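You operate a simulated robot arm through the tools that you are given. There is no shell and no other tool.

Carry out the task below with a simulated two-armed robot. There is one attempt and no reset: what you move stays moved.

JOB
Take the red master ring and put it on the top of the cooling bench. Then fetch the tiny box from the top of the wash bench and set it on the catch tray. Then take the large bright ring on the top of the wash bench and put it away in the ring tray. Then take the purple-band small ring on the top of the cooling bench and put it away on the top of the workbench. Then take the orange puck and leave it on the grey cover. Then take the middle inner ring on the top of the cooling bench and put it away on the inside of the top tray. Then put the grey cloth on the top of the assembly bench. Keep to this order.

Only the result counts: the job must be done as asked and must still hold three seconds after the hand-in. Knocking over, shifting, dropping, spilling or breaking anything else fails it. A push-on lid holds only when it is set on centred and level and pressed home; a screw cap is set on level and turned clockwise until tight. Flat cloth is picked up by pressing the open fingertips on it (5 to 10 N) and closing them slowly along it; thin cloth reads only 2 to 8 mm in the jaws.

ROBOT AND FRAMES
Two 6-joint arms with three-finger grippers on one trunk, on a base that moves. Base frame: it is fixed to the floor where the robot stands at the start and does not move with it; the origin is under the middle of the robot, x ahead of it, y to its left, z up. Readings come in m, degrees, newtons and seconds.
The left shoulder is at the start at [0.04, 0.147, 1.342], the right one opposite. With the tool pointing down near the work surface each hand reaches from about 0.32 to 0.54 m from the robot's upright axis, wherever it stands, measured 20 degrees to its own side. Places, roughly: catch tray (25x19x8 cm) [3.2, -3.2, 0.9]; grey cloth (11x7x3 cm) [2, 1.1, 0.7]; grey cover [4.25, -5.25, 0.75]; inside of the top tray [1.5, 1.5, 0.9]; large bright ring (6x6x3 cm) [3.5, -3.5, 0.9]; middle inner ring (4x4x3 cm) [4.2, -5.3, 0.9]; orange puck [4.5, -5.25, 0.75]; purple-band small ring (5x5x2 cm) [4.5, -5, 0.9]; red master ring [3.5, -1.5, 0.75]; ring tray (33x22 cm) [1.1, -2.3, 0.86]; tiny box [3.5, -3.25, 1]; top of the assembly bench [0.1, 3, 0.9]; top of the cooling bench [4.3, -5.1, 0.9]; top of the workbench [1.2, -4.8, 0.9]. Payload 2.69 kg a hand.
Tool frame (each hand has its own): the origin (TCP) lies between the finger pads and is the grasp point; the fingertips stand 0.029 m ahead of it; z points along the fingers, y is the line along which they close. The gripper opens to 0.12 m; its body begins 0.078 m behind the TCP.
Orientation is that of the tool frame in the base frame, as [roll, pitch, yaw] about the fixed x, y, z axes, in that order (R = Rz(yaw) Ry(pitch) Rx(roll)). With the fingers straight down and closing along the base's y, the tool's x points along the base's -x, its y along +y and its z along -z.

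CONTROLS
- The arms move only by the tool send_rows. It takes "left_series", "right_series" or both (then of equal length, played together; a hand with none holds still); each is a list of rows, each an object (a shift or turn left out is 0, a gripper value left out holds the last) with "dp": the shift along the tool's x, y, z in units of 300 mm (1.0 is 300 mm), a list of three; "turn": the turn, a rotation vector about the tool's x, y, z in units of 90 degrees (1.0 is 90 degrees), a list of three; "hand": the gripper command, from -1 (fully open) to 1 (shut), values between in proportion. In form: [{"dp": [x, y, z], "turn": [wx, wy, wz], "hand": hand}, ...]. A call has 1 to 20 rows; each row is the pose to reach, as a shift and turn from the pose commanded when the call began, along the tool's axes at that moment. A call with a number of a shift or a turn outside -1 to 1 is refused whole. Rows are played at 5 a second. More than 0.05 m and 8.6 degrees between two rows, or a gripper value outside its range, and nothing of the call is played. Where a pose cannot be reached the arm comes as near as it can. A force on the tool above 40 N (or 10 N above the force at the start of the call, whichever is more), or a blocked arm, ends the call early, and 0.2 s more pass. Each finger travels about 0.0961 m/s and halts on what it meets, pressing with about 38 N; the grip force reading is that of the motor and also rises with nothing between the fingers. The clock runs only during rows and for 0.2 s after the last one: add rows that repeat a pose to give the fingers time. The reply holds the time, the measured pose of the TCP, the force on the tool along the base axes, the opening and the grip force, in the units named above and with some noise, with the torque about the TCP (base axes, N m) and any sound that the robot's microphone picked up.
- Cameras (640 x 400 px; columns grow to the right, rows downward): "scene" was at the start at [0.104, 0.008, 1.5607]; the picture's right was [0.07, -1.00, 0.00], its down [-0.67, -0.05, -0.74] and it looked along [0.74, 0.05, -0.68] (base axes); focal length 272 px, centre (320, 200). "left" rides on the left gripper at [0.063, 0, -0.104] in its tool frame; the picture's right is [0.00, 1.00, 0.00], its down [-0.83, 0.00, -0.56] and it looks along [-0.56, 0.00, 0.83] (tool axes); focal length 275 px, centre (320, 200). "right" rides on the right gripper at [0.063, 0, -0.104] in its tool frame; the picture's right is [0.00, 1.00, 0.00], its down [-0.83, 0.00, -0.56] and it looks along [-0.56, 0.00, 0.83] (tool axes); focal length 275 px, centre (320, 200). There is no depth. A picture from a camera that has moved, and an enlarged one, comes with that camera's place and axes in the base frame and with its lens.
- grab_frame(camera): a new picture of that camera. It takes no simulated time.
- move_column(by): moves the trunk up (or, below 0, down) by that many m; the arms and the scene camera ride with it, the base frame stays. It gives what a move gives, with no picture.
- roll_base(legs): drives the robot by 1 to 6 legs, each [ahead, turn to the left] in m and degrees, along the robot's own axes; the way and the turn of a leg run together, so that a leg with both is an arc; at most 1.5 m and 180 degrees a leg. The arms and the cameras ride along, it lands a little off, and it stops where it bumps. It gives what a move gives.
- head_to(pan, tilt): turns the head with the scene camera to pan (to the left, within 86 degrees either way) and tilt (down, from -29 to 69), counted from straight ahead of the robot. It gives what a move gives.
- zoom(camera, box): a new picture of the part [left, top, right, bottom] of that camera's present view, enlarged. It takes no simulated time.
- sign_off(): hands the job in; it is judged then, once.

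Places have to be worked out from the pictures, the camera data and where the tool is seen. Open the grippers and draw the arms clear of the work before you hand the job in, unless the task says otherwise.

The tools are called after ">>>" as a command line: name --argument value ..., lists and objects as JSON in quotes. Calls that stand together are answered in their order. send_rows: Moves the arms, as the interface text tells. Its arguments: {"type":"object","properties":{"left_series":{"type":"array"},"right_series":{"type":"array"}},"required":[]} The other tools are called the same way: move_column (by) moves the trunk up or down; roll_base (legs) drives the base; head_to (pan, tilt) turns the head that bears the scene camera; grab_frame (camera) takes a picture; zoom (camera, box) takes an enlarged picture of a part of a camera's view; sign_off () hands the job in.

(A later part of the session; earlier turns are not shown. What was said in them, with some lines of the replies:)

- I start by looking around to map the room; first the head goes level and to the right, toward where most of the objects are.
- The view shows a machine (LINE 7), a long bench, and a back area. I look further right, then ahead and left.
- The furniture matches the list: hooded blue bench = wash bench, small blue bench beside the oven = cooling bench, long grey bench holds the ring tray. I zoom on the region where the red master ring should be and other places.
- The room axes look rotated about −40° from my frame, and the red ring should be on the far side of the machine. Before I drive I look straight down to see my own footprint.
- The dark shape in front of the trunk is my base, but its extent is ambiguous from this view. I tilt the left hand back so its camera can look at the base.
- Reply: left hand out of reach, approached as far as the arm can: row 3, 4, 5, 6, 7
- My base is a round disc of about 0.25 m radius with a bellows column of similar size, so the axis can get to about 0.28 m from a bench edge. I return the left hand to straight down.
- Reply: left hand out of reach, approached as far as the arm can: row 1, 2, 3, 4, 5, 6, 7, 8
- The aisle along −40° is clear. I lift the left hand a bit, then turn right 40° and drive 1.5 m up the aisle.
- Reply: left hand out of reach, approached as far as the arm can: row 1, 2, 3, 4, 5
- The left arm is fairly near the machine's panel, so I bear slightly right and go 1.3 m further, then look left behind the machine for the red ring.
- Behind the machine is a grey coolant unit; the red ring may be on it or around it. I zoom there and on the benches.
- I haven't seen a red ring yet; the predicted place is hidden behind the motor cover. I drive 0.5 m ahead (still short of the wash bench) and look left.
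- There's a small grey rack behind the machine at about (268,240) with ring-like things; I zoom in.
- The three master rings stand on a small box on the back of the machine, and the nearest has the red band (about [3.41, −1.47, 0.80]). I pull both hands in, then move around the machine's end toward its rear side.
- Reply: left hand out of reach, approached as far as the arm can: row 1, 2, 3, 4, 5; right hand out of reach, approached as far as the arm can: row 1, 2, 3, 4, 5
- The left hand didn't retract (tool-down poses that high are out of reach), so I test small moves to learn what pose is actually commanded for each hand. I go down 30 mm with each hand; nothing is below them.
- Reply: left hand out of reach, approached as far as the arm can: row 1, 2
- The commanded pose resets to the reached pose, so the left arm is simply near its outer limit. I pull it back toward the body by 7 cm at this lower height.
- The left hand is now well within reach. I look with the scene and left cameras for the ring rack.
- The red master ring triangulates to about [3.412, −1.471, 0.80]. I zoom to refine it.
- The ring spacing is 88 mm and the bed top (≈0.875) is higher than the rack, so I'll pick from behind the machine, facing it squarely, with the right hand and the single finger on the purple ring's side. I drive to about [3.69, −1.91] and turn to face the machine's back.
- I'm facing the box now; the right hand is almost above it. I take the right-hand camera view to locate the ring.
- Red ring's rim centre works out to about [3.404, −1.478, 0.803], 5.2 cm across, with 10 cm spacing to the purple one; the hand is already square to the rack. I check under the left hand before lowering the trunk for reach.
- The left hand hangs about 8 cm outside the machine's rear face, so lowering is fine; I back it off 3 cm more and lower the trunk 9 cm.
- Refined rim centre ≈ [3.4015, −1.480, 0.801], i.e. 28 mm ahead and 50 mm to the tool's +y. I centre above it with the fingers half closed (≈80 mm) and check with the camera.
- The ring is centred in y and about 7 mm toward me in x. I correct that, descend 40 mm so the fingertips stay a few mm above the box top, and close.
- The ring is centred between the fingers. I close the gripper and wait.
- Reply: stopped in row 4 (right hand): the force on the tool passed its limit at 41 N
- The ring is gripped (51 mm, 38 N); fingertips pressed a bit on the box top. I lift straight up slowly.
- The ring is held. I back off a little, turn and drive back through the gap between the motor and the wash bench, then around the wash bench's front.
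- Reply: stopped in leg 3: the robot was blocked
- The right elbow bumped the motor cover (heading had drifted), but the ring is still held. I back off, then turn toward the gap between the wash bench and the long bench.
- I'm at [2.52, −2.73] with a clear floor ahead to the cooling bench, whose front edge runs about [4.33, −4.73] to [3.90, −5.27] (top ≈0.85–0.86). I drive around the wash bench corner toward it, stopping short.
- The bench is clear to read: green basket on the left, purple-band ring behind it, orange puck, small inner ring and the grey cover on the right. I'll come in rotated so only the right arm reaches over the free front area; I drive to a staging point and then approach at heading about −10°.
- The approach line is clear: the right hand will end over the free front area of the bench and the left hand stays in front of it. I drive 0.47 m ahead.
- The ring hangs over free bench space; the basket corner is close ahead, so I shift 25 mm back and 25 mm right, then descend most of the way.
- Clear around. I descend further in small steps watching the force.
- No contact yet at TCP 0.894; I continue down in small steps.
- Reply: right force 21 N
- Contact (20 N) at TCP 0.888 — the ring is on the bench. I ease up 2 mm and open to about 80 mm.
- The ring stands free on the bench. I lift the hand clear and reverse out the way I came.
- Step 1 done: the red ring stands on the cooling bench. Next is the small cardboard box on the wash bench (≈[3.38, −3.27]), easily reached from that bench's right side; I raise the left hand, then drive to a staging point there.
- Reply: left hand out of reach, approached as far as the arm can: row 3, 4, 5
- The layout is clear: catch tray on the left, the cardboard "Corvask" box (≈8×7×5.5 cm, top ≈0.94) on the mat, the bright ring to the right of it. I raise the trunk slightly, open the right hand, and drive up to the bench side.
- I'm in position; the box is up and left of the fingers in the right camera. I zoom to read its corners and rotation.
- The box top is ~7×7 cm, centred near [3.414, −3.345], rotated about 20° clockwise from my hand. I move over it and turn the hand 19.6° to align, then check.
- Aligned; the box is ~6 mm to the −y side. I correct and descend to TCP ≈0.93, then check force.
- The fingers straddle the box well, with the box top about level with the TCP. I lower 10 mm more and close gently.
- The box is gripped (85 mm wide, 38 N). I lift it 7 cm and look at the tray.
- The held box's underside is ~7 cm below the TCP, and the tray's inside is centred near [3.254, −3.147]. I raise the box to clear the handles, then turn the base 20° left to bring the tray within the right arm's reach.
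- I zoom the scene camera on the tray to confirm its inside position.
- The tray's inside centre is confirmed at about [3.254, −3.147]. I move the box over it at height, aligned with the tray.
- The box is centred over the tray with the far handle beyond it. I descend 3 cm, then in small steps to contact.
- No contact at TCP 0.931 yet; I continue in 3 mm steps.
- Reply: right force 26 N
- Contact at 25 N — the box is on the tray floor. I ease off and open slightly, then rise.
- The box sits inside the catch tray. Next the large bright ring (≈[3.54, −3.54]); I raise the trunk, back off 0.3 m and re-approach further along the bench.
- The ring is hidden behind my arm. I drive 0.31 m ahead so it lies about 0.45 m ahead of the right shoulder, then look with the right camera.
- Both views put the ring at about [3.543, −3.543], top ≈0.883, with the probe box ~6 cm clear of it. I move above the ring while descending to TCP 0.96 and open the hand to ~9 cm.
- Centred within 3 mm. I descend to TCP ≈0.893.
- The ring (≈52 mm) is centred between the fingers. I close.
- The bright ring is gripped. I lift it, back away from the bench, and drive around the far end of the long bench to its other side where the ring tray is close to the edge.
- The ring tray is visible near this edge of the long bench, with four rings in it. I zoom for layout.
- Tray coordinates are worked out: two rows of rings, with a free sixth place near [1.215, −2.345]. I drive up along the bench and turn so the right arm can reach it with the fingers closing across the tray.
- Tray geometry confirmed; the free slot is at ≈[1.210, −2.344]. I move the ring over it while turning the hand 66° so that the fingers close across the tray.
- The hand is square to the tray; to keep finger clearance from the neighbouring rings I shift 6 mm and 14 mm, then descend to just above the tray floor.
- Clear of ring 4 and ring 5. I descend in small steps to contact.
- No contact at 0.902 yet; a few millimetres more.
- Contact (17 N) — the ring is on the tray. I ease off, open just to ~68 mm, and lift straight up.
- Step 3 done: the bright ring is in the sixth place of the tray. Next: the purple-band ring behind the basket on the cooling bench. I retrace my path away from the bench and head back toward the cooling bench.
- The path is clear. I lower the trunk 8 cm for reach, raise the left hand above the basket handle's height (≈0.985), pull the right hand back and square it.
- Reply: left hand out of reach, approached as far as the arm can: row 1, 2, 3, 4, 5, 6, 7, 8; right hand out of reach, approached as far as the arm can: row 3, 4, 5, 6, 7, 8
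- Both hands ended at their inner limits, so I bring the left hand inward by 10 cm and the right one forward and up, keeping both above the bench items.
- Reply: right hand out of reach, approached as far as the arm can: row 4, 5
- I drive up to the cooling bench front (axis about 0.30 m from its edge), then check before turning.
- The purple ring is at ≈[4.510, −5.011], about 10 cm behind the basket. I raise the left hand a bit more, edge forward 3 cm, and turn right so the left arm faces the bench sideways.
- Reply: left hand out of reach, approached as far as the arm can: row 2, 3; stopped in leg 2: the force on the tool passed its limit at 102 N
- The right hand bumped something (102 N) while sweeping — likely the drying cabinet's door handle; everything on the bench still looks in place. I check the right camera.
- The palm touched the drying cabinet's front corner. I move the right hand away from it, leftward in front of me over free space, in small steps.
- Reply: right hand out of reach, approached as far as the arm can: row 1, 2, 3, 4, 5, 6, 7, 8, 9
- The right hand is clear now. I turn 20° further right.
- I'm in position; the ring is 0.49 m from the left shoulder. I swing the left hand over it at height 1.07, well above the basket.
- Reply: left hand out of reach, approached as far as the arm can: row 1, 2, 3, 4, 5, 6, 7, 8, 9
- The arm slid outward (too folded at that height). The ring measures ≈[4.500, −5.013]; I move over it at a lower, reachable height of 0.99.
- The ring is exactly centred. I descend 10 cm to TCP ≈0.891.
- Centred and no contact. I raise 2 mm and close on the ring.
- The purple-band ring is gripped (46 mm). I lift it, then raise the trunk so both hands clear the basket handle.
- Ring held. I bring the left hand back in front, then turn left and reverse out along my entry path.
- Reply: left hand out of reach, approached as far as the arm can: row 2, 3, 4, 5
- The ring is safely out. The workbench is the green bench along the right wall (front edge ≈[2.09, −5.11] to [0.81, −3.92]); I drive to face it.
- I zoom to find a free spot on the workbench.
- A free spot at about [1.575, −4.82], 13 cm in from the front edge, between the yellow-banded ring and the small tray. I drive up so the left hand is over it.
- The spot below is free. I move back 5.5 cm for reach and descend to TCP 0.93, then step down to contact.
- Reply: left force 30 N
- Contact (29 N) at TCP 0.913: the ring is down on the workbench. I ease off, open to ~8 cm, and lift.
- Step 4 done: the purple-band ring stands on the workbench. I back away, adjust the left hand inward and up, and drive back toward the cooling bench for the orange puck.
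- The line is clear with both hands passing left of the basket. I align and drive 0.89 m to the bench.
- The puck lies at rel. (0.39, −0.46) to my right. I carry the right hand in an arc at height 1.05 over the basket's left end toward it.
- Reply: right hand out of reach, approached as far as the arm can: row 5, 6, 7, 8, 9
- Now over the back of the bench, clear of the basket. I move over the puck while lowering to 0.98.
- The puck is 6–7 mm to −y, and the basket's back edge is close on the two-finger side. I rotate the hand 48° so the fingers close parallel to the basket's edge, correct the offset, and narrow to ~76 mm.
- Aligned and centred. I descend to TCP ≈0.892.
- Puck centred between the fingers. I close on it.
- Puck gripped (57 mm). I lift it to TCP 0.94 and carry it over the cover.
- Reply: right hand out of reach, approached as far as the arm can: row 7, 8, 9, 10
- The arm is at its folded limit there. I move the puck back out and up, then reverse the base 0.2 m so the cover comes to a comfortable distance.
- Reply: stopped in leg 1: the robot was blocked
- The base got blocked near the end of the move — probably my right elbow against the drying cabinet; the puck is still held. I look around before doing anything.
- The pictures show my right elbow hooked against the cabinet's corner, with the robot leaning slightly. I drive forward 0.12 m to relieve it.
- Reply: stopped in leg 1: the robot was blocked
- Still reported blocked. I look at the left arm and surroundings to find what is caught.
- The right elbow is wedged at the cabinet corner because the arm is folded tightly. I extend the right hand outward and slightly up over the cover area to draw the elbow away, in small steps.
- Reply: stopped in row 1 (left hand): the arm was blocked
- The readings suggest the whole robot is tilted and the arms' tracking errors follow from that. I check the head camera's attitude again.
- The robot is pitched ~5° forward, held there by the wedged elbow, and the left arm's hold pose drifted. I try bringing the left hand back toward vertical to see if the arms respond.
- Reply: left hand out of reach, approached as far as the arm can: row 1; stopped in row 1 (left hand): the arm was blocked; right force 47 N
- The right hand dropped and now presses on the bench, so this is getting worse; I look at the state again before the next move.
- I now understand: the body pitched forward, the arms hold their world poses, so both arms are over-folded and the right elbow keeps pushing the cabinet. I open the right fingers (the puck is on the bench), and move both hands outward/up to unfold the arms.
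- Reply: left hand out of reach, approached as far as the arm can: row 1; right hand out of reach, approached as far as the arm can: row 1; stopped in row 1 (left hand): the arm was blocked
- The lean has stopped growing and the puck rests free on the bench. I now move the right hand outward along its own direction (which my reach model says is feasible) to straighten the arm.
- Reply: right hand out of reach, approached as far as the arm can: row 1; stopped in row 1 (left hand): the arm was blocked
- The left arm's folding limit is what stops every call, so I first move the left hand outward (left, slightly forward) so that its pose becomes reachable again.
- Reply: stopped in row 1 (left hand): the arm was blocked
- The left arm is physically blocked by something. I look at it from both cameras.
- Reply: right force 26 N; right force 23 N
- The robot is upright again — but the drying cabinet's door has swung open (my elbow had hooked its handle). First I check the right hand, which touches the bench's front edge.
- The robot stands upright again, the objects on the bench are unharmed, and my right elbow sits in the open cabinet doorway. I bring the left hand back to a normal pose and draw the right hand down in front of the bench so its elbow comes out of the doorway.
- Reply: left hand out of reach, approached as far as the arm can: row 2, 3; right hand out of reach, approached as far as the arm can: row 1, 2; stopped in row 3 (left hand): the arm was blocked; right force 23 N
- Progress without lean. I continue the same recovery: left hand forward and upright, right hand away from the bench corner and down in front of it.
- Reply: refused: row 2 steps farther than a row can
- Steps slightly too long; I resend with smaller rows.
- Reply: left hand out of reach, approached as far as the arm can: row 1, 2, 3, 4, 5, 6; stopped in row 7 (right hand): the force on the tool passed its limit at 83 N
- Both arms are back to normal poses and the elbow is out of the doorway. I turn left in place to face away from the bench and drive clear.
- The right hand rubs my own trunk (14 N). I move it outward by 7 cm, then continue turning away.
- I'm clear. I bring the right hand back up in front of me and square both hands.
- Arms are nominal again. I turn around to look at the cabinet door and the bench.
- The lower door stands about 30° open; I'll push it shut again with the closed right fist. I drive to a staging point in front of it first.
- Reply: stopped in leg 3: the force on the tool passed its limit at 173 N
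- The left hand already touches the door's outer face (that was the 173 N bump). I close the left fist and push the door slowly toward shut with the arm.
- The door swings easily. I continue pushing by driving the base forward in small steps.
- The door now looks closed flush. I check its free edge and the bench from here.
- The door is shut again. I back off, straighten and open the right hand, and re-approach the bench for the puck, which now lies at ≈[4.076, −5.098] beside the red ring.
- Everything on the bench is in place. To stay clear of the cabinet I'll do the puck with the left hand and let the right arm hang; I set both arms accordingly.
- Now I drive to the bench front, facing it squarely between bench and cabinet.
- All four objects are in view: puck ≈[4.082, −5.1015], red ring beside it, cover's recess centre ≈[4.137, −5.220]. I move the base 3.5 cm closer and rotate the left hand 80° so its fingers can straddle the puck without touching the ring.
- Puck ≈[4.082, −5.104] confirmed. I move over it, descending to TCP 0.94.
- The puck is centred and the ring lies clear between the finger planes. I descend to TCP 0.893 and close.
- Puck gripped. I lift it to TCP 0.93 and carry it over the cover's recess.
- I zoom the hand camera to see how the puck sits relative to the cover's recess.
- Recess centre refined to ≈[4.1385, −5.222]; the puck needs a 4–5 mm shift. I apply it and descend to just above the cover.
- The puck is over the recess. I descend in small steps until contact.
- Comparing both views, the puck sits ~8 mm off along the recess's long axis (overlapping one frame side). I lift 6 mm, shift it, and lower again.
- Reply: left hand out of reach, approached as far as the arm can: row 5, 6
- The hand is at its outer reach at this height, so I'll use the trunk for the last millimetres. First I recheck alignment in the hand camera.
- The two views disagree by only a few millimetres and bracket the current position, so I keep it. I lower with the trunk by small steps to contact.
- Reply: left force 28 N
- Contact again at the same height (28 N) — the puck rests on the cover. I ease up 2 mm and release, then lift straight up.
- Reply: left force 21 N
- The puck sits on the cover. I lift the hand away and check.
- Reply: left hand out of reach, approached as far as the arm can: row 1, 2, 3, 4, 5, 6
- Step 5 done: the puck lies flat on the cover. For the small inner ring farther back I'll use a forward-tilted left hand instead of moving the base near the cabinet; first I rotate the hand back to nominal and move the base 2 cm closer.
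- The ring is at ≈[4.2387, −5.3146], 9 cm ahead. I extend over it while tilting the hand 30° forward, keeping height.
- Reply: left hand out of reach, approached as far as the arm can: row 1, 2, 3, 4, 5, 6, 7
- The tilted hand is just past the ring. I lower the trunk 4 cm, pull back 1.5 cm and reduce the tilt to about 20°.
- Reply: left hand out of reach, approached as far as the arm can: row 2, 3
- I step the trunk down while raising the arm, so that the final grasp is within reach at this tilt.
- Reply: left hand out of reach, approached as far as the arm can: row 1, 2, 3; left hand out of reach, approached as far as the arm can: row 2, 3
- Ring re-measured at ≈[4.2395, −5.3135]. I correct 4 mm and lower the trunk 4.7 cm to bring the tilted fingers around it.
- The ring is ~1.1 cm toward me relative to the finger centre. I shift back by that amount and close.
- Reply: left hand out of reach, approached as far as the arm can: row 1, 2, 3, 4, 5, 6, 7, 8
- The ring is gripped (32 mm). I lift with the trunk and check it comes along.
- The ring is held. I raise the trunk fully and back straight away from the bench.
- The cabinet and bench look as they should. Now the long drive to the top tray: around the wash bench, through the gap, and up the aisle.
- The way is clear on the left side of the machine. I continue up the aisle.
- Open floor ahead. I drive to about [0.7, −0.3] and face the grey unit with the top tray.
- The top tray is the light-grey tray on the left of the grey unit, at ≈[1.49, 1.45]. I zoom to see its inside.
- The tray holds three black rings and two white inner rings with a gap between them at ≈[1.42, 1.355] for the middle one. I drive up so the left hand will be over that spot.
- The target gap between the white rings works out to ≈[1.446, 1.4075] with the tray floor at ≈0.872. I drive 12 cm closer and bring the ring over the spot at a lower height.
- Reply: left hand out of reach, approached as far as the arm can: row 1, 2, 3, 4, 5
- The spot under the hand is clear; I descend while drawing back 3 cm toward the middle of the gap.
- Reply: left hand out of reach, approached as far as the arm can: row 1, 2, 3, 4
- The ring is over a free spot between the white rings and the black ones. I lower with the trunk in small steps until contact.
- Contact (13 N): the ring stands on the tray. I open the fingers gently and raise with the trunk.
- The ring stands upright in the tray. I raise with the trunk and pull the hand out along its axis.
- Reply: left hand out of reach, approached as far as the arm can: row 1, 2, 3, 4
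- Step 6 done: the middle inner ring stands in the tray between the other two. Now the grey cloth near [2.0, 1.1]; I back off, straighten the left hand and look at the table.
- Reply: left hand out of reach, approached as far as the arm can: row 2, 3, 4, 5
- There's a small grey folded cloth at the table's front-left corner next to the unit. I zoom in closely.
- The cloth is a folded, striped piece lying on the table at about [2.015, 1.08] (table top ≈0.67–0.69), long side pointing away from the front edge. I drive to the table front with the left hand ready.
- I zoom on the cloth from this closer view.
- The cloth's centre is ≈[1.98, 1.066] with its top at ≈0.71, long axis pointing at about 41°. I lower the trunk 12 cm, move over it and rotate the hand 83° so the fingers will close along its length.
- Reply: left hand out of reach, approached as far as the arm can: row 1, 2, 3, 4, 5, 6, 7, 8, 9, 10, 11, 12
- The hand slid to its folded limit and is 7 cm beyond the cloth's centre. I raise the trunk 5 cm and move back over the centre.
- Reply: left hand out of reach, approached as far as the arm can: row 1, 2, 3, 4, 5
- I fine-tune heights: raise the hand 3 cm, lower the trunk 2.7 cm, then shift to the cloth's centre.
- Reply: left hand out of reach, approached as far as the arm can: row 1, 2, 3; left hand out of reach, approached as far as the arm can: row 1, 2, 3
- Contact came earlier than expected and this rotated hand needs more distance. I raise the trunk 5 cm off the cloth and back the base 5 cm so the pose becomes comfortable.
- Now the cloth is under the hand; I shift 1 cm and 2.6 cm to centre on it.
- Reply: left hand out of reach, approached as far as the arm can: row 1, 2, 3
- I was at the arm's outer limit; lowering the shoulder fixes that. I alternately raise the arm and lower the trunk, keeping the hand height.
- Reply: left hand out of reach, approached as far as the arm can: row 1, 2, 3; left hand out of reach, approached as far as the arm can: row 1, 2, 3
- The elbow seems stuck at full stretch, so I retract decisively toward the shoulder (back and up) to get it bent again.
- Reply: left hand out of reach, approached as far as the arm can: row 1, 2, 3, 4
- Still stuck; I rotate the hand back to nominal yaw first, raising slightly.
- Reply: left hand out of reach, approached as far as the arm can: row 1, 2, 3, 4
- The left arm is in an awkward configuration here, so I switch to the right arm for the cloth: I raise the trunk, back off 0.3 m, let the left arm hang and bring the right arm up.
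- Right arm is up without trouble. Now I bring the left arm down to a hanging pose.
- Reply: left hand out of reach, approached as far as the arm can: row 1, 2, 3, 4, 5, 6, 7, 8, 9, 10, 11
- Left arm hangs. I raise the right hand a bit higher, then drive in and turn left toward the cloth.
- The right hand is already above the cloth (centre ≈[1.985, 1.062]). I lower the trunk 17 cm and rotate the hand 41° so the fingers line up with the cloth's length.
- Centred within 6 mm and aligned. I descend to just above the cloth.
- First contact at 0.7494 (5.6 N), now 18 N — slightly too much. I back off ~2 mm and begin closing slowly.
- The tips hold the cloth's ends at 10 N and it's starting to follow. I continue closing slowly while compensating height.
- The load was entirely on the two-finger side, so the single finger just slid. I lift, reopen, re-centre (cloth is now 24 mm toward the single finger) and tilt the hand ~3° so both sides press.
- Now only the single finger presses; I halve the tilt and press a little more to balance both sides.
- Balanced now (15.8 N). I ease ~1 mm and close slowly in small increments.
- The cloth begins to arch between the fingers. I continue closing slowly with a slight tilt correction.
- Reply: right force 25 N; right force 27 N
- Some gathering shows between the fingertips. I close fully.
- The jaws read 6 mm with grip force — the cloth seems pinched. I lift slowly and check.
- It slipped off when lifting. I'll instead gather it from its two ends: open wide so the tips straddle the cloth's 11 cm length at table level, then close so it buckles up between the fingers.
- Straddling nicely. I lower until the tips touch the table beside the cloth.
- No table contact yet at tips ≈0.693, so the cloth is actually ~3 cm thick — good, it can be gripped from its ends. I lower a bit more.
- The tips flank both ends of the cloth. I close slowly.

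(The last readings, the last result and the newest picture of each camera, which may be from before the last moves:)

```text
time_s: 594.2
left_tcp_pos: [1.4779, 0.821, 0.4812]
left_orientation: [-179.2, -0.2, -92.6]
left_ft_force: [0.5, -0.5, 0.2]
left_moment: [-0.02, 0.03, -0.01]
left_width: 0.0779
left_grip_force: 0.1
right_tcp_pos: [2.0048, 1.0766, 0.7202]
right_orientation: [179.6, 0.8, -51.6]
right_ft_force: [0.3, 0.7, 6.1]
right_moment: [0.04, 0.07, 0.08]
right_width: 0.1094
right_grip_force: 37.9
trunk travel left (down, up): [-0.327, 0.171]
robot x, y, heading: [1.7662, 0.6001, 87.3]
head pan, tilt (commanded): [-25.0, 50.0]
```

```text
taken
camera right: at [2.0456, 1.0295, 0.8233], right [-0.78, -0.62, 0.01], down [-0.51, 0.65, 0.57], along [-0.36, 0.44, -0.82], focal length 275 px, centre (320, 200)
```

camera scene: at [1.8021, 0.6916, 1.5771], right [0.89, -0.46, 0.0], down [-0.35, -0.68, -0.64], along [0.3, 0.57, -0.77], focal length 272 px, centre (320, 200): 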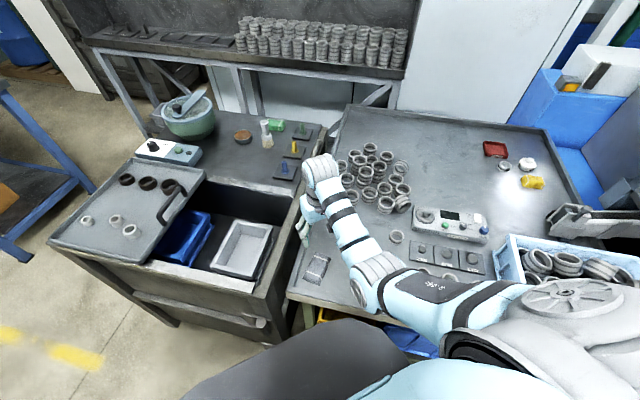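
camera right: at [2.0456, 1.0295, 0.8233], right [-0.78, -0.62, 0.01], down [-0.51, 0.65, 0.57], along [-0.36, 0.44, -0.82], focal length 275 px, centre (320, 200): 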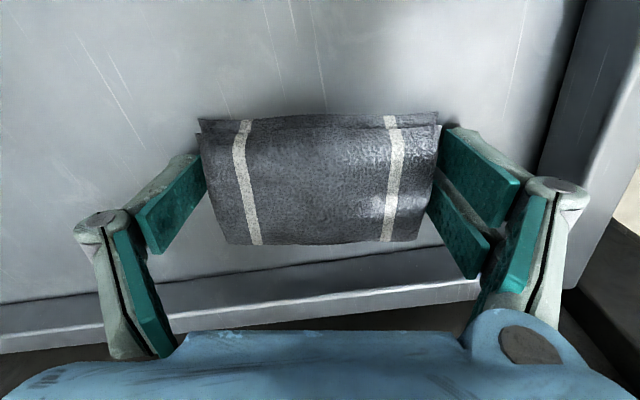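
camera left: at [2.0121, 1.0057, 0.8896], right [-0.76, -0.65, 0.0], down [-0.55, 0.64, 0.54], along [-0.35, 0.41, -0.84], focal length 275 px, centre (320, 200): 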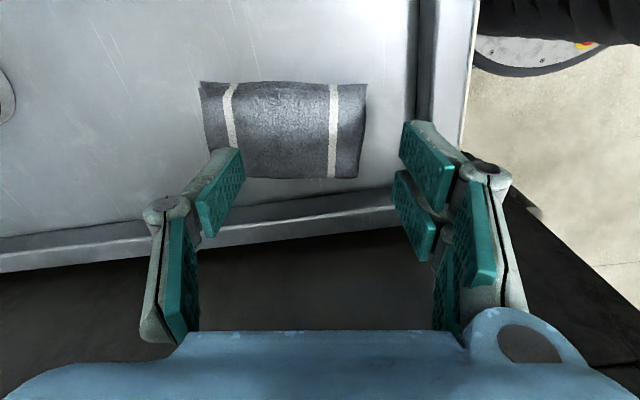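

It behaves as a firm folded pad: gripped at 109 mm with 38 N. I lift it slowly.

>>> send_rows --right_series '[{"dp": [0, 0, -0.02], "hand": -0.3}, {"dp": [0, 0, -0.06], "hand": -0.3}, {"dp": [0, 0, -0.11], "hand": -0.3}, {"dp": [0, 0, -0.17], "hand": -0.3}, {"dp": [0, 0, -0.23], "hand": -0.3}, {"dp": [0, 0, -0.23], "hand": -0.3}]'

>>> grab_frame --camera "right"

>>> grab_frame --camera "scene"

```text
time_s: 595.6
left_tcp_pos: [1.4781, 0.8218, 0.4811]
left_orientation: [-179.2, -0.4, -92.5]
left_ft_force: [-0.1, 0.2, -0.6]
left_moment: [-0.02, -0.02, 0.01]
left_width: 0.0782
left_grip_force: 0.1
right_tcp_pos: [2.0054, 1.0788, 0.7867]
right_orientation: [179.6, 0.8, -51.6]
right_ft_force: [-0.4, -0.2, -0.8]
right_moment: [-0.01, 0.01, 0.0]
right_width: 0.1096
right_grip_force: 37.9
trunk travel left (down, up): [-0.327, 0.171]
robot x, y, heading: [1.766, 0.6011, 87.7]
head pan, tilt (commanded): [-25.0, 50.0]
```

```text
taken
camera right: at [2.0459, 1.0306, 0.891], right [-0.78, -0.62, 0.01], down [-0.51, 0.65, 0.57], along [-0.36, 0.44, -0.82], focal length 275 px, centre (320, 200)
```

right: 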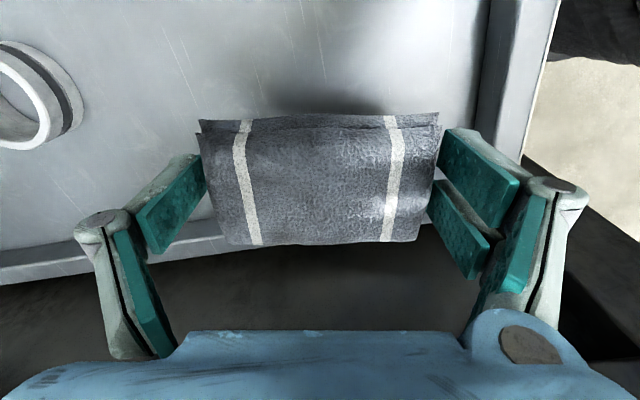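

```text
taken
camera scene: at [1.8022, 0.6918, 1.4071], right [0.89, -0.46, 0.0], down [-0.35, -0.68, -0.64], along [0.3, 0.57, -0.77], focal length 272 px, centre (320, 200)
```

scene: 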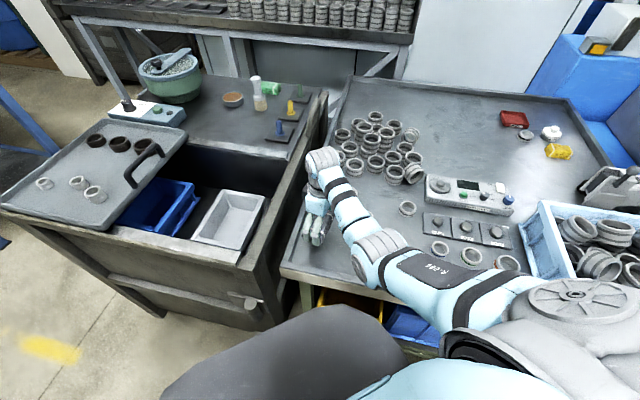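

The cloth is lifted securely. I raise the trunk, back out and drive toward the assembly bench.

>>> move_column --by 0.17

>>> roll_base --legs '[[-0.42, 0], [0, 74], [1.2, 0], [0, -32], [0.9, 0]]'

>>> head_to --pan -40 --tilt 20

>>> grab_frame --camera "scene"

```text
time_s: 597.5
left_tcp_pos: [1.4758, 0.821, 0.6512]
left_orientation: [-179.3, -0.4, -92.5]
left_ft_force: [0.6, -0.4, 0.2]
left_moment: [0.01, 0.0, 0.02]
left_width: 0.0781
left_grip_force: 0.1
right_tcp_pos: [2.0054, 1.0791, 0.9561]
right_orientation: [179.6, 0.7, -51.5]
right_ft_force: [0.6, -0.1, -0.4]
right_moment: [-0.01, 0.01, 0.0]
right_width: 0.1094
right_grip_force: 38.7
trunk travel left (down, up): [-0.497, 0.001]
robot x, y, heading: [1.7638, 0.5995, 87.7]
head pan, tilt (commanded): [-25.0, 50.0]
```

```text
time_s: 614.9
left_tcp_pos: [-0.3376, 1.2023, 0.65]
left_orientation: [-179.2, -0.3, -49.0]
left_ft_force: [0.3, -0.9, -0.5]
left_moment: [0.04, 0.0, -0.01]
left_width: 0.0779
left_grip_force: 0.1
right_tcp_pos: [-0.1342, 1.7528, 0.9568]
right_orientation: [179.6, 0.9, -8.0]
right_ft_force: [-0.3, 0.0, -1.4]
right_moment: [-0.01, 0.02, 0.0]
right_width: 0.1089
right_grip_force: 38.3
trunk travel left (down, up): [-0.497, 0.001]
robot x, y, heading: [0.0263, 1.2452, 131.3]
head pan, tilt (commanded): [-25.0, 50.0]
```

```text
time_s: 615.9
left_tcp_pos: [-0.3382, 1.2022, 0.6505]
left_orientation: [-179.3, -0.4, -48.8]
left_ft_force: [0.1, -0.4, -1.0]
left_moment: [-0.03, 0.01, 0.0]
left_width: 0.0782
left_grip_force: 0.0
right_tcp_pos: [-0.1344, 1.7535, 0.9572]
right_orientation: [179.6, 0.7, -8.0]
right_ft_force: [0.4, -0.6, -0.6]
right_moment: [-0.01, 0.01, 0.02]
right_width: 0.1091
right_grip_force: 37.2
trunk travel left (down, up): [-0.497, 0.001]
robot x, y, heading: [0.0183, 1.2435, 131.2]
head pan, tilt (commanded): [-40.0, 20.0]
```

```text
taken
camera scene: at [0.0064, 1.3528, 1.6226], right [1.0, 0.02, 0.0], down [0.01, -0.34, -0.94], along [-0.02, 0.94, -0.34], focal length 272 px, centre (320, 200)
```

scene: 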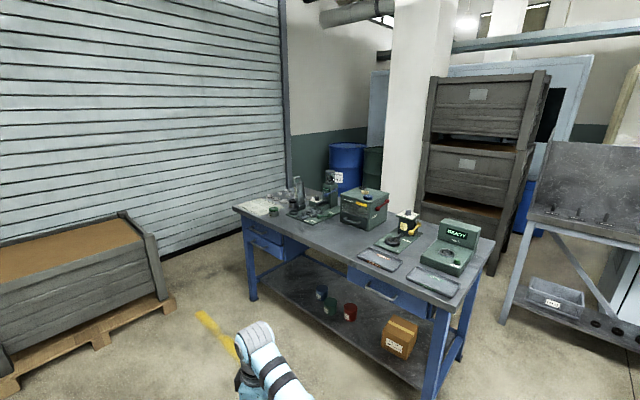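

The assembly bench is ahead; I zoom to pick a free spot on its top.

>>> zoom --camera "scene" --box '[220, 165, 500, 330]'

```text
2.29 times, centred on (360, 248) of scene
camera zoom: at [0.0064, 1.3528, 1.6226], right [1.0, 0.02, 0.0], down [0.01, -0.34, -0.94], along [-0.02, 0.94, -0.34], focal length 622 px, centre (229, 91)
```

zoom: 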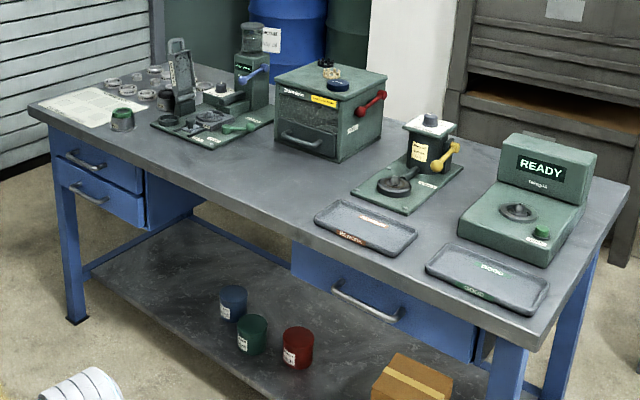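

A free area is near [0.04, 2.73], 11 cm inside the front edge. I drive to a staging point in front of the bench, turn to face it, and approach.

>>> roll_base --legs '[[0, -4.3], [1.22, 0], [0, -79], [0.2, 0]]'

>>> head_to --pan -15 --tilt 40

>>> grab_frame --camera "scene"

```text
time_s: 627.1
left_tcp_pos: [-0.6698, 2.7281, 0.6515]
left_orientation: [-179.2, -0.3, -130.8]
left_ft_force: [-0.2, -0.4, 1.3]
left_moment: [0.0, -0.01, 0.02]
left_width: 0.078
left_grip_force: 0.1
right_tcp_pos: [-0.0959, 2.6025, 0.9588]
right_orientation: [179.7, 0.9, -89.9]
right_ft_force: [-0.8, -0.2, -0.7]
right_moment: [0.01, -0.01, -0.04]
right_width: 0.109
right_grip_force: 37.4
trunk travel left (down, up): [-0.497, 0.001]
robot x, y, heading: [-0.5755, 2.381, 49.1]
head pan, tilt (commanded): [-40.0, 20.0]
```

```text
time_s: 628.0
left_tcp_pos: [-0.6672, 2.7287, 0.6509]
left_orientation: [-179.2, -0.4, -130.9]
left_ft_force: [0.4, 0.4, 0.2]
left_moment: [-0.01, 0.0, 0.0]
left_width: 0.0781
left_grip_force: 0.1
right_tcp_pos: [-0.0937, 2.6052, 0.9561]
right_orientation: [179.5, 0.7, -89.9]
right_ft_force: [1.5, -0.1, 0.1]
right_moment: [0.02, -0.02, 0.0]
right_width: 0.1089
right_grip_force: 38.1
trunk travel left (down, up): [-0.497, 0.001]
robot x, y, heading: [-0.5816, 2.3801, 49.4]
head pan, tilt (commanded): [-15.0, 40.0]
```

```text
taken
camera scene: at [-0.4938, 2.445, 1.5912], right [0.56, -0.83, 0.0], down [-0.53, -0.36, -0.77], along [0.63, 0.43, -0.64], focal length 272 px, centre (320, 200)
```

scene: 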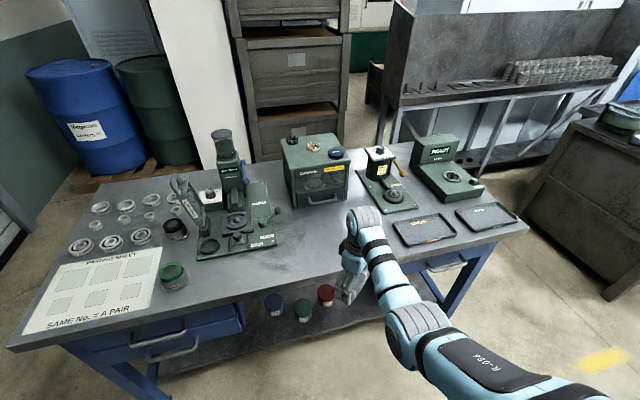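

The free zone between the green fixture and the small trays is right ahead of the hand. I move 0.18 m forward.

>>> roll_base --legs '[[0.17, 0]]'

>>> grab_frame --camera "right"

>>> grab_frame --camera "scene"

```text
time_s: 629.4
left_tcp_pos: [-0.5562, 2.8574, 0.6516]
left_orientation: [-179.2, -0.3, -130.8]
left_ft_force: [0.2, 0.0, -0.4]
left_moment: [0.01, 0.03, -0.04]
left_width: 0.0781
left_grip_force: 0.0
right_tcp_pos: [0.0163, 2.7323, 0.9584]
right_orientation: [179.7, 1.0, -90.0]
right_ft_force: [0.0, -0.3, 0.3]
right_moment: [0.03, -0.05, -0.01]
right_width: 0.109
right_grip_force: 37.8
trunk travel left (down, up): [-0.497, 0.001]
robot x, y, heading: [-0.4661, 2.5097, 49.3]
head pan, tilt (commanded): [-15.0, 40.0]
```

```text
taken
camera right: at [0.0167, 2.6687, 1.0624], right [-1.0, 0.0, 0.01], down [0.0, 0.82, 0.57], along [-0.01, 0.57, -0.82], focal length 275 px, centre (320, 200)
```

right: 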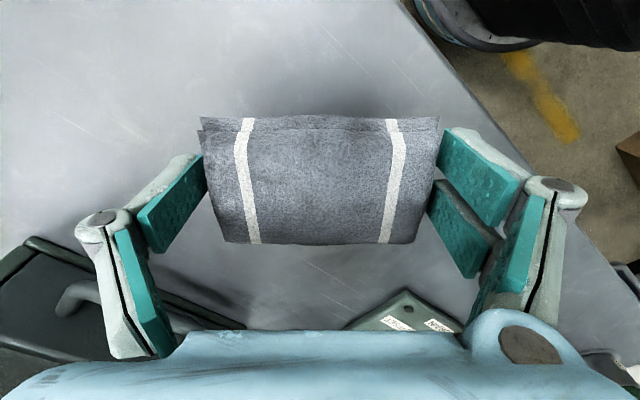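

```text
taken
camera scene: at [-0.3859, 2.5701, 1.5916], right [0.56, -0.83, 0.0], down [-0.53, -0.36, -0.77], along [0.63, 0.43, -0.64], focal length 272 px, centre (320, 200)
```

scene: 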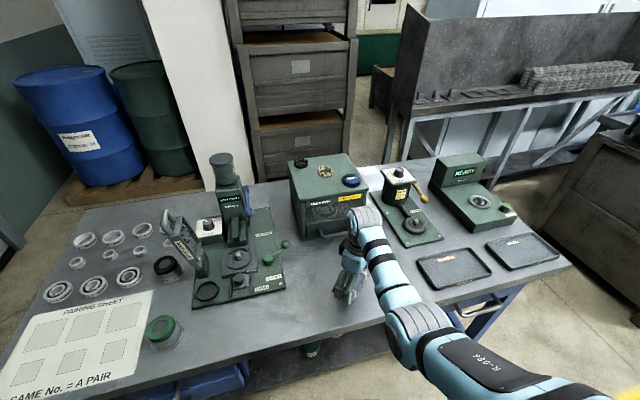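

The cloth hangs over a clear patch, fully inside the front edge. I descend to 0.915, then step down to contact.

>>> send_rows --right_series '[{"dp": [0, 0, 0.05], "hand": -0.3}, {"dp": [0, 0, 0.1], "hand": -0.3}, {"dp": [0, 0, 0.14], "hand": -0.3}, {"dp": [0, 0, 0.14], "hand": -0.3}]'

>>> send_rows --right_series '[{"dp": [0, 0, 0.012], "hand": -0.3}, {"dp": [0, 0, 0.024], "hand": -0.3}, {"dp": [0, 0, 0.024], "hand": -0.3}]'

>>> send_rows --right_series '[{"dp": [0, 0, 0.008], "hand": -0.3}, {"dp": [0, 0, 0.016], "hand": -0.3}, {"dp": [0, 0, 0.016], "hand": -0.3}]'

```text
time_s: 630.4
left_tcp_pos: [-0.5557, 2.8592, 0.6503]
left_orientation: [-179.2, -0.5, -130.8]
left_ft_force: [0.0, -0.6, 0.8]
left_moment: [-0.02, 0.02, 0.0]
left_width: 0.0779
left_grip_force: 0.0
right_tcp_pos: [0.0176, 2.7361, 0.9133]
right_orientation: [179.5, 0.7, -90.1]
right_ft_force: [-0.6, -0.1, 0.6]
right_moment: [-0.02, 0.01, 0.0]
right_width: 0.1091
right_grip_force: 37.9
trunk travel left (down, up): [-0.497, 0.001]
robot x, y, heading: [-0.467, 2.5027, 49.2]
head pan, tilt (commanded): [-15.0, 40.0]
```

```text
time_s: 631.2
left_tcp_pos: [-0.5564, 2.8588, 0.6513]
left_orientation: [-179.2, -0.5, -130.9]
left_ft_force: [-0.2, -0.1, -0.9]
left_moment: [-0.02, 0.02, -0.02]
left_width: 0.0778
left_grip_force: 0.1
right_tcp_pos: [0.0189, 2.7343, 0.9073]
right_orientation: [179.6, 0.8, -90.0]
right_ft_force: [-0.2, 0.2, -0.6]
right_moment: [0.0, -0.01, 0.02]
right_width: 0.1089
right_grip_force: 37.3
trunk travel left (down, up): [-0.497, 0.001]
robot x, y, heading: [-0.4631, 2.5098, 49.1]
head pan, tilt (commanded): [-15.0, 40.0]
```

```text
time_s: 632.0
left_tcp_pos: [-0.5569, 2.8583, 0.6519]
left_orientation: [-179.2, -0.4, -130.9]
left_ft_force: [1.1, 0.5, 1.5]
left_moment: [-0.05, -0.02, 0.02]
left_width: 0.0779
left_grip_force: 0.0
right_tcp_pos: [0.0181, 2.7352, 0.9017]
right_orientation: [179.6, 0.8, -90.1]
right_ft_force: [0.3, 0.3, -0.7]
right_moment: [-0.02, 0.0, -0.02]
right_width: 0.1089
right_grip_force: 38.4
trunk travel left (down, up): [-0.497, 0.001]
robot x, y, heading: [-0.4667, 2.5045, 48.9]
head pan, tilt (commanded): [-15.0, 40.0]
```

>>> send_rows --right_series '[{"dp": [0, 0, 0.008], "hand": -0.3}, {"dp": [0, 0, 0.016], "hand": -0.3}, {"dp": [0, 0, 0.016], "hand": -0.3}]'

>>> send_rows --right_series '[{"dp": [0, 0, 0.007], "hand": -0.3}, {"dp": [0, 0, 0.012], "hand": -0.3}, {"dp": [0, 0, 0.012], "hand": -0.3}]'

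```text
time_s: 632.8
left_tcp_pos: [-0.5573, 2.859, 0.6517]
left_orientation: [-179.2, -0.4, -130.9]
left_ft_force: [-0.4, 0.8, -0.7]
left_moment: [0.02, 0.01, 0.01]
left_width: 0.078
left_grip_force: 0.0
right_tcp_pos: [0.0185, 2.7354, 0.9]
right_orientation: [179.7, 0.9, -90.0]
right_ft_force: [1.9, 0.3, 13.3]
right_moment: [0.02, -0.46, 0.02]
right_width: 0.1089
right_grip_force: 37.8
trunk travel left (down, up): [-0.497, 0.001]
robot x, y, heading: [-0.4677, 2.5086, 49.1]
head pan, tilt (commanded): [-15.0, 40.0]
```

```text
time_s: 633.6
left_tcp_pos: [-0.5567, 2.8592, 0.6519]
left_orientation: [-179.2, -0.3, -130.8]
left_ft_force: [0.0, 0.7, -0.4]
left_moment: [-0.02, -0.02, -0.02]
left_width: 0.0781
left_grip_force: 0.0
right_tcp_pos: [0.0175, 2.7345, 0.8964]
right_orientation: [179.8, 0.9, -90.1]
right_ft_force: [7.8, 2.7, 34.5]
right_moment: [0.11, -0.44, 0.01]
right_width: 0.1095
right_grip_force: 37.9
trunk travel left (down, up): [-0.497, 0.001]
robot x, y, heading: [-0.4692, 2.5072, 49.1]
head pan, tilt (commanded): [-15.0, 40.0]
```

The cloth is down (contact). I ease off and open fully, then lift straight up.

>>> send_rows --right_series '[{"dp": [0, 0, -0.012], "hand": -0.3}, {"dp": [0, 0, -0.012], "hand": -0.8}, {"dp": [0, 0, -0.012], "hand": -0.95}, {"dp": [0, 0, -0.012], "hand": -1.0}, {"dp": [0, 0, -0.012], "hand": -1.0}]'

>>> grab_frame --camera "right"

```text
time_s: 634.8
left_tcp_pos: [-0.5555, 2.8588, 0.6509]
left_orientation: [-179.2, -0.4, -130.9]
left_ft_force: [0.1, -0.3, -1.2]
left_moment: [-0.04, -0.01, 0.01]
left_width: 0.0778
left_grip_force: 0.0
right_tcp_pos: [0.0186, 2.7347, 0.8969]
right_orientation: [179.5, 0.7, -90.0]
right_ft_force: [0.3, -0.6, 0.1]
right_moment: [-0.03, 0.0, 0.0]
right_width: 0.12
right_grip_force: 0.2
trunk travel left (down, up): [-0.497, 0.001]
robot x, y, heading: [-0.4693, 2.5073, 49.3]
head pan, tilt (commanded): [-15.0, 40.0]
```

```text
taken
camera right: at [0.0186, 2.6718, 1.0013], right [-1.0, 0.0, 0.01], down [0.0, 0.82, 0.57], along [-0.01, 0.57, -0.82], focal length 275 px, centre (320, 200)
```

right: 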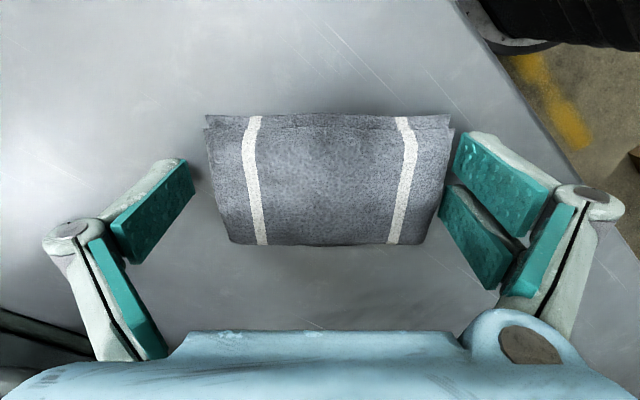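

Released. I shift 3 mm to centre the gap and lift straight up.

>>> send_rows --right_series '[{"dp": [0, 0.01, 0], "hand": -1.0}, {"dp": [0, 0.01, -0.04], "hand": -1.0}, {"dp": [0, 0.01, -0.1], "hand": -1.0}, {"dp": [0, 0.01, -0.18], "hand": -1.0}, {"dp": [0, 0.01, -0.25], "hand": -1.0}, {"dp": [0, 0.01, -0.25], "hand": -1.0}]'

>>> grab_frame --camera "right"

>>> roll_base --legs '[[-0.5, 0]]'

>>> grab_frame --camera "scene"

```text
time_s: 636.2
left_tcp_pos: [-0.5569, 2.8586, 0.6509]
left_orientation: [-179.1, -0.4, -130.9]
left_ft_force: [-0.2, -1.1, -0.2]
left_moment: [-0.02, -0.02, 0.01]
left_width: 0.0778
left_grip_force: 0.0
right_tcp_pos: [0.0162, 2.7342, 0.9727]
right_orientation: [179.5, 0.7, -90.0]
right_ft_force: [1.0, 0.3, 0.5]
right_moment: [0.02, 0.0, 0.05]
right_width: 0.12
right_grip_force: 0.1
trunk travel left (down, up): [-0.497, 0.001]
robot x, y, heading: [-0.4631, 2.5081, 49.4]
head pan, tilt (commanded): [-15.0, 40.0]
```

```text
taken
camera right: at [0.016, 2.6714, 1.0773], right [-1.0, 0.0, 0.01], down [0.0, 0.82, 0.57], along [-0.01, 0.57, -0.82], focal length 275 px, centre (320, 200)
```

right: 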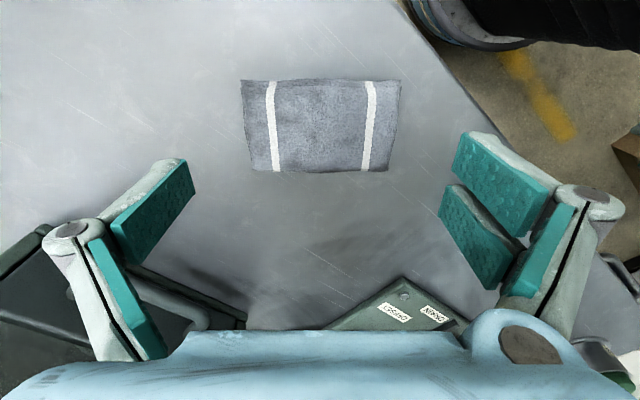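

```text
time_s: 639.2
left_tcp_pos: [-0.891, 2.4716, 0.6506]
left_orientation: [-179.2, -0.5, -130.7]
left_ft_force: [0.4, 0.5, 0.4]
left_moment: [0.02, 0.02, 0.02]
left_width: 0.0779
left_grip_force: 0.0
right_tcp_pos: [-0.3179, 2.3497, 0.9724]
right_orientation: [179.5, 0.6, -89.9]
right_ft_force: [-0.1, 0.2, -0.9]
right_moment: [0.01, 0.01, 0.04]
right_width: 0.1203
right_grip_force: 0.1
trunk travel left (down, up): [-0.497, 0.001]
robot x, y, heading: [-0.7981, 2.1218, 49.3]
head pan, tilt (commanded): [-15.0, 40.0]
```

```text
taken
camera scene: at [-0.7147, 2.1884, 1.5911], right [0.56, -0.83, 0.0], down [-0.53, -0.36, -0.76], along [0.63, 0.43, -0.64], focal length 272 px, centre (320, 200)
```

scene: 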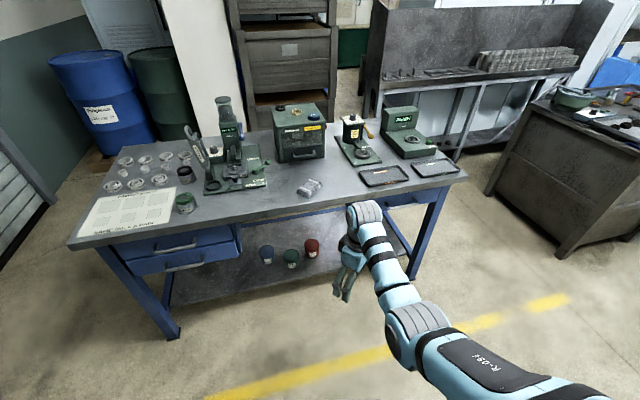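

All seven placements are done: the cloth lies on the assembly bench and both arms are clear. I open the left gripper fully before handing in.

>>> send_rows --left_series '[{"hand": -0.7}, {"hand": -1}, {"hand": -1}]' --right_series '[{"hand": -1}, {"hand": -1}, {"hand": -1}]'

>>> zoom --camera "scene" --box '[240, 140, 400, 240]'

```text
time_s: 640.0
left_tcp_pos: [-0.8915, 2.4724, 0.6511]
left_orientation: [-179.1, -0.4, -130.6]
left_ft_force: [0.8, -0.4, 0.3]
left_moment: [-0.03, 0.03, -0.03]
left_width: 0.12
left_grip_force: 0.1
right_tcp_pos: [-0.3205, 2.3478, 0.9732]
right_orientation: [179.6, 0.7, -89.9]
right_ft_force: [-0.5, 0.6, -0.2]
right_moment: [-0.03, 0.0, -0.03]
right_width: 0.12
right_grip_force: 0.1
trunk travel left (down, up): [-0.497, 0.001]
robot x, y, heading: [-0.7992, 2.1227, 48.9]
head pan, tilt (commanded): [-15.0, 40.0]
```

```text
4.00 times, centred on (320, 190) of scene
camera zoom: at [-0.7166, 2.1862, 1.5913], right [0.56, -0.83, 0.0], down [-0.53, -0.36, -0.77], along [0.63, 0.43, -0.64], focal length 1089 px, centre (320, 240)
```

zoom: 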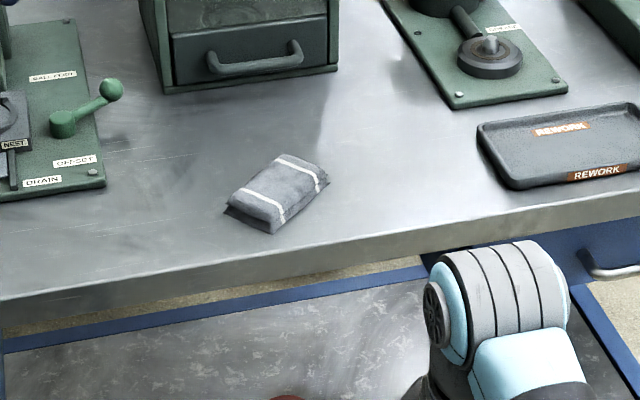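

The cloth lies fully on the assembly bench, clear of everything else, and both grippers are open and away from the work. I hand the job in.

>>> sign_off

```text
The job is handed in.
```

I did all seven moves in the order you gave and handed the job in. One thing may count against it: I pulled the drying cabinet's lower door open by accident and pushed it shut again.

1. **Red master ring:** on the top of the cooling bench.
2. **Tiny box:** in the catch tray. I took this to be the cardboard box marked "Corvask", because it best matched the position you gave.
3. **Large bright ring:** in the ring tray, in the free sixth place.
4. **Purple-band small ring:** on the top of the workbench.
5. **Orange puck:** on the grey cover.
6. **Middle inner ring:** in the top tray, between the two white rings.
7. **Grey cloth:** on the top of the assembly bench.

- **Cabinet door:** While I was moving the puck, my right elbow caught on the cabinet, the robot tipped forward about 5 degrees, and the lower door swung open. The puck was set down on the bench for a while and then picked up again. The door looked flush when I last checked it.
- **Red ring position:** It may have moved a centimetre or two during that trouble. It was still upright on the cooling bench when I last looked.
- **Other bumps:** The robot also bumped the LINE 7 motor cover, the cabinet's front corner and the cooling bench's front edge. I saw nothing else knocked over or moved.
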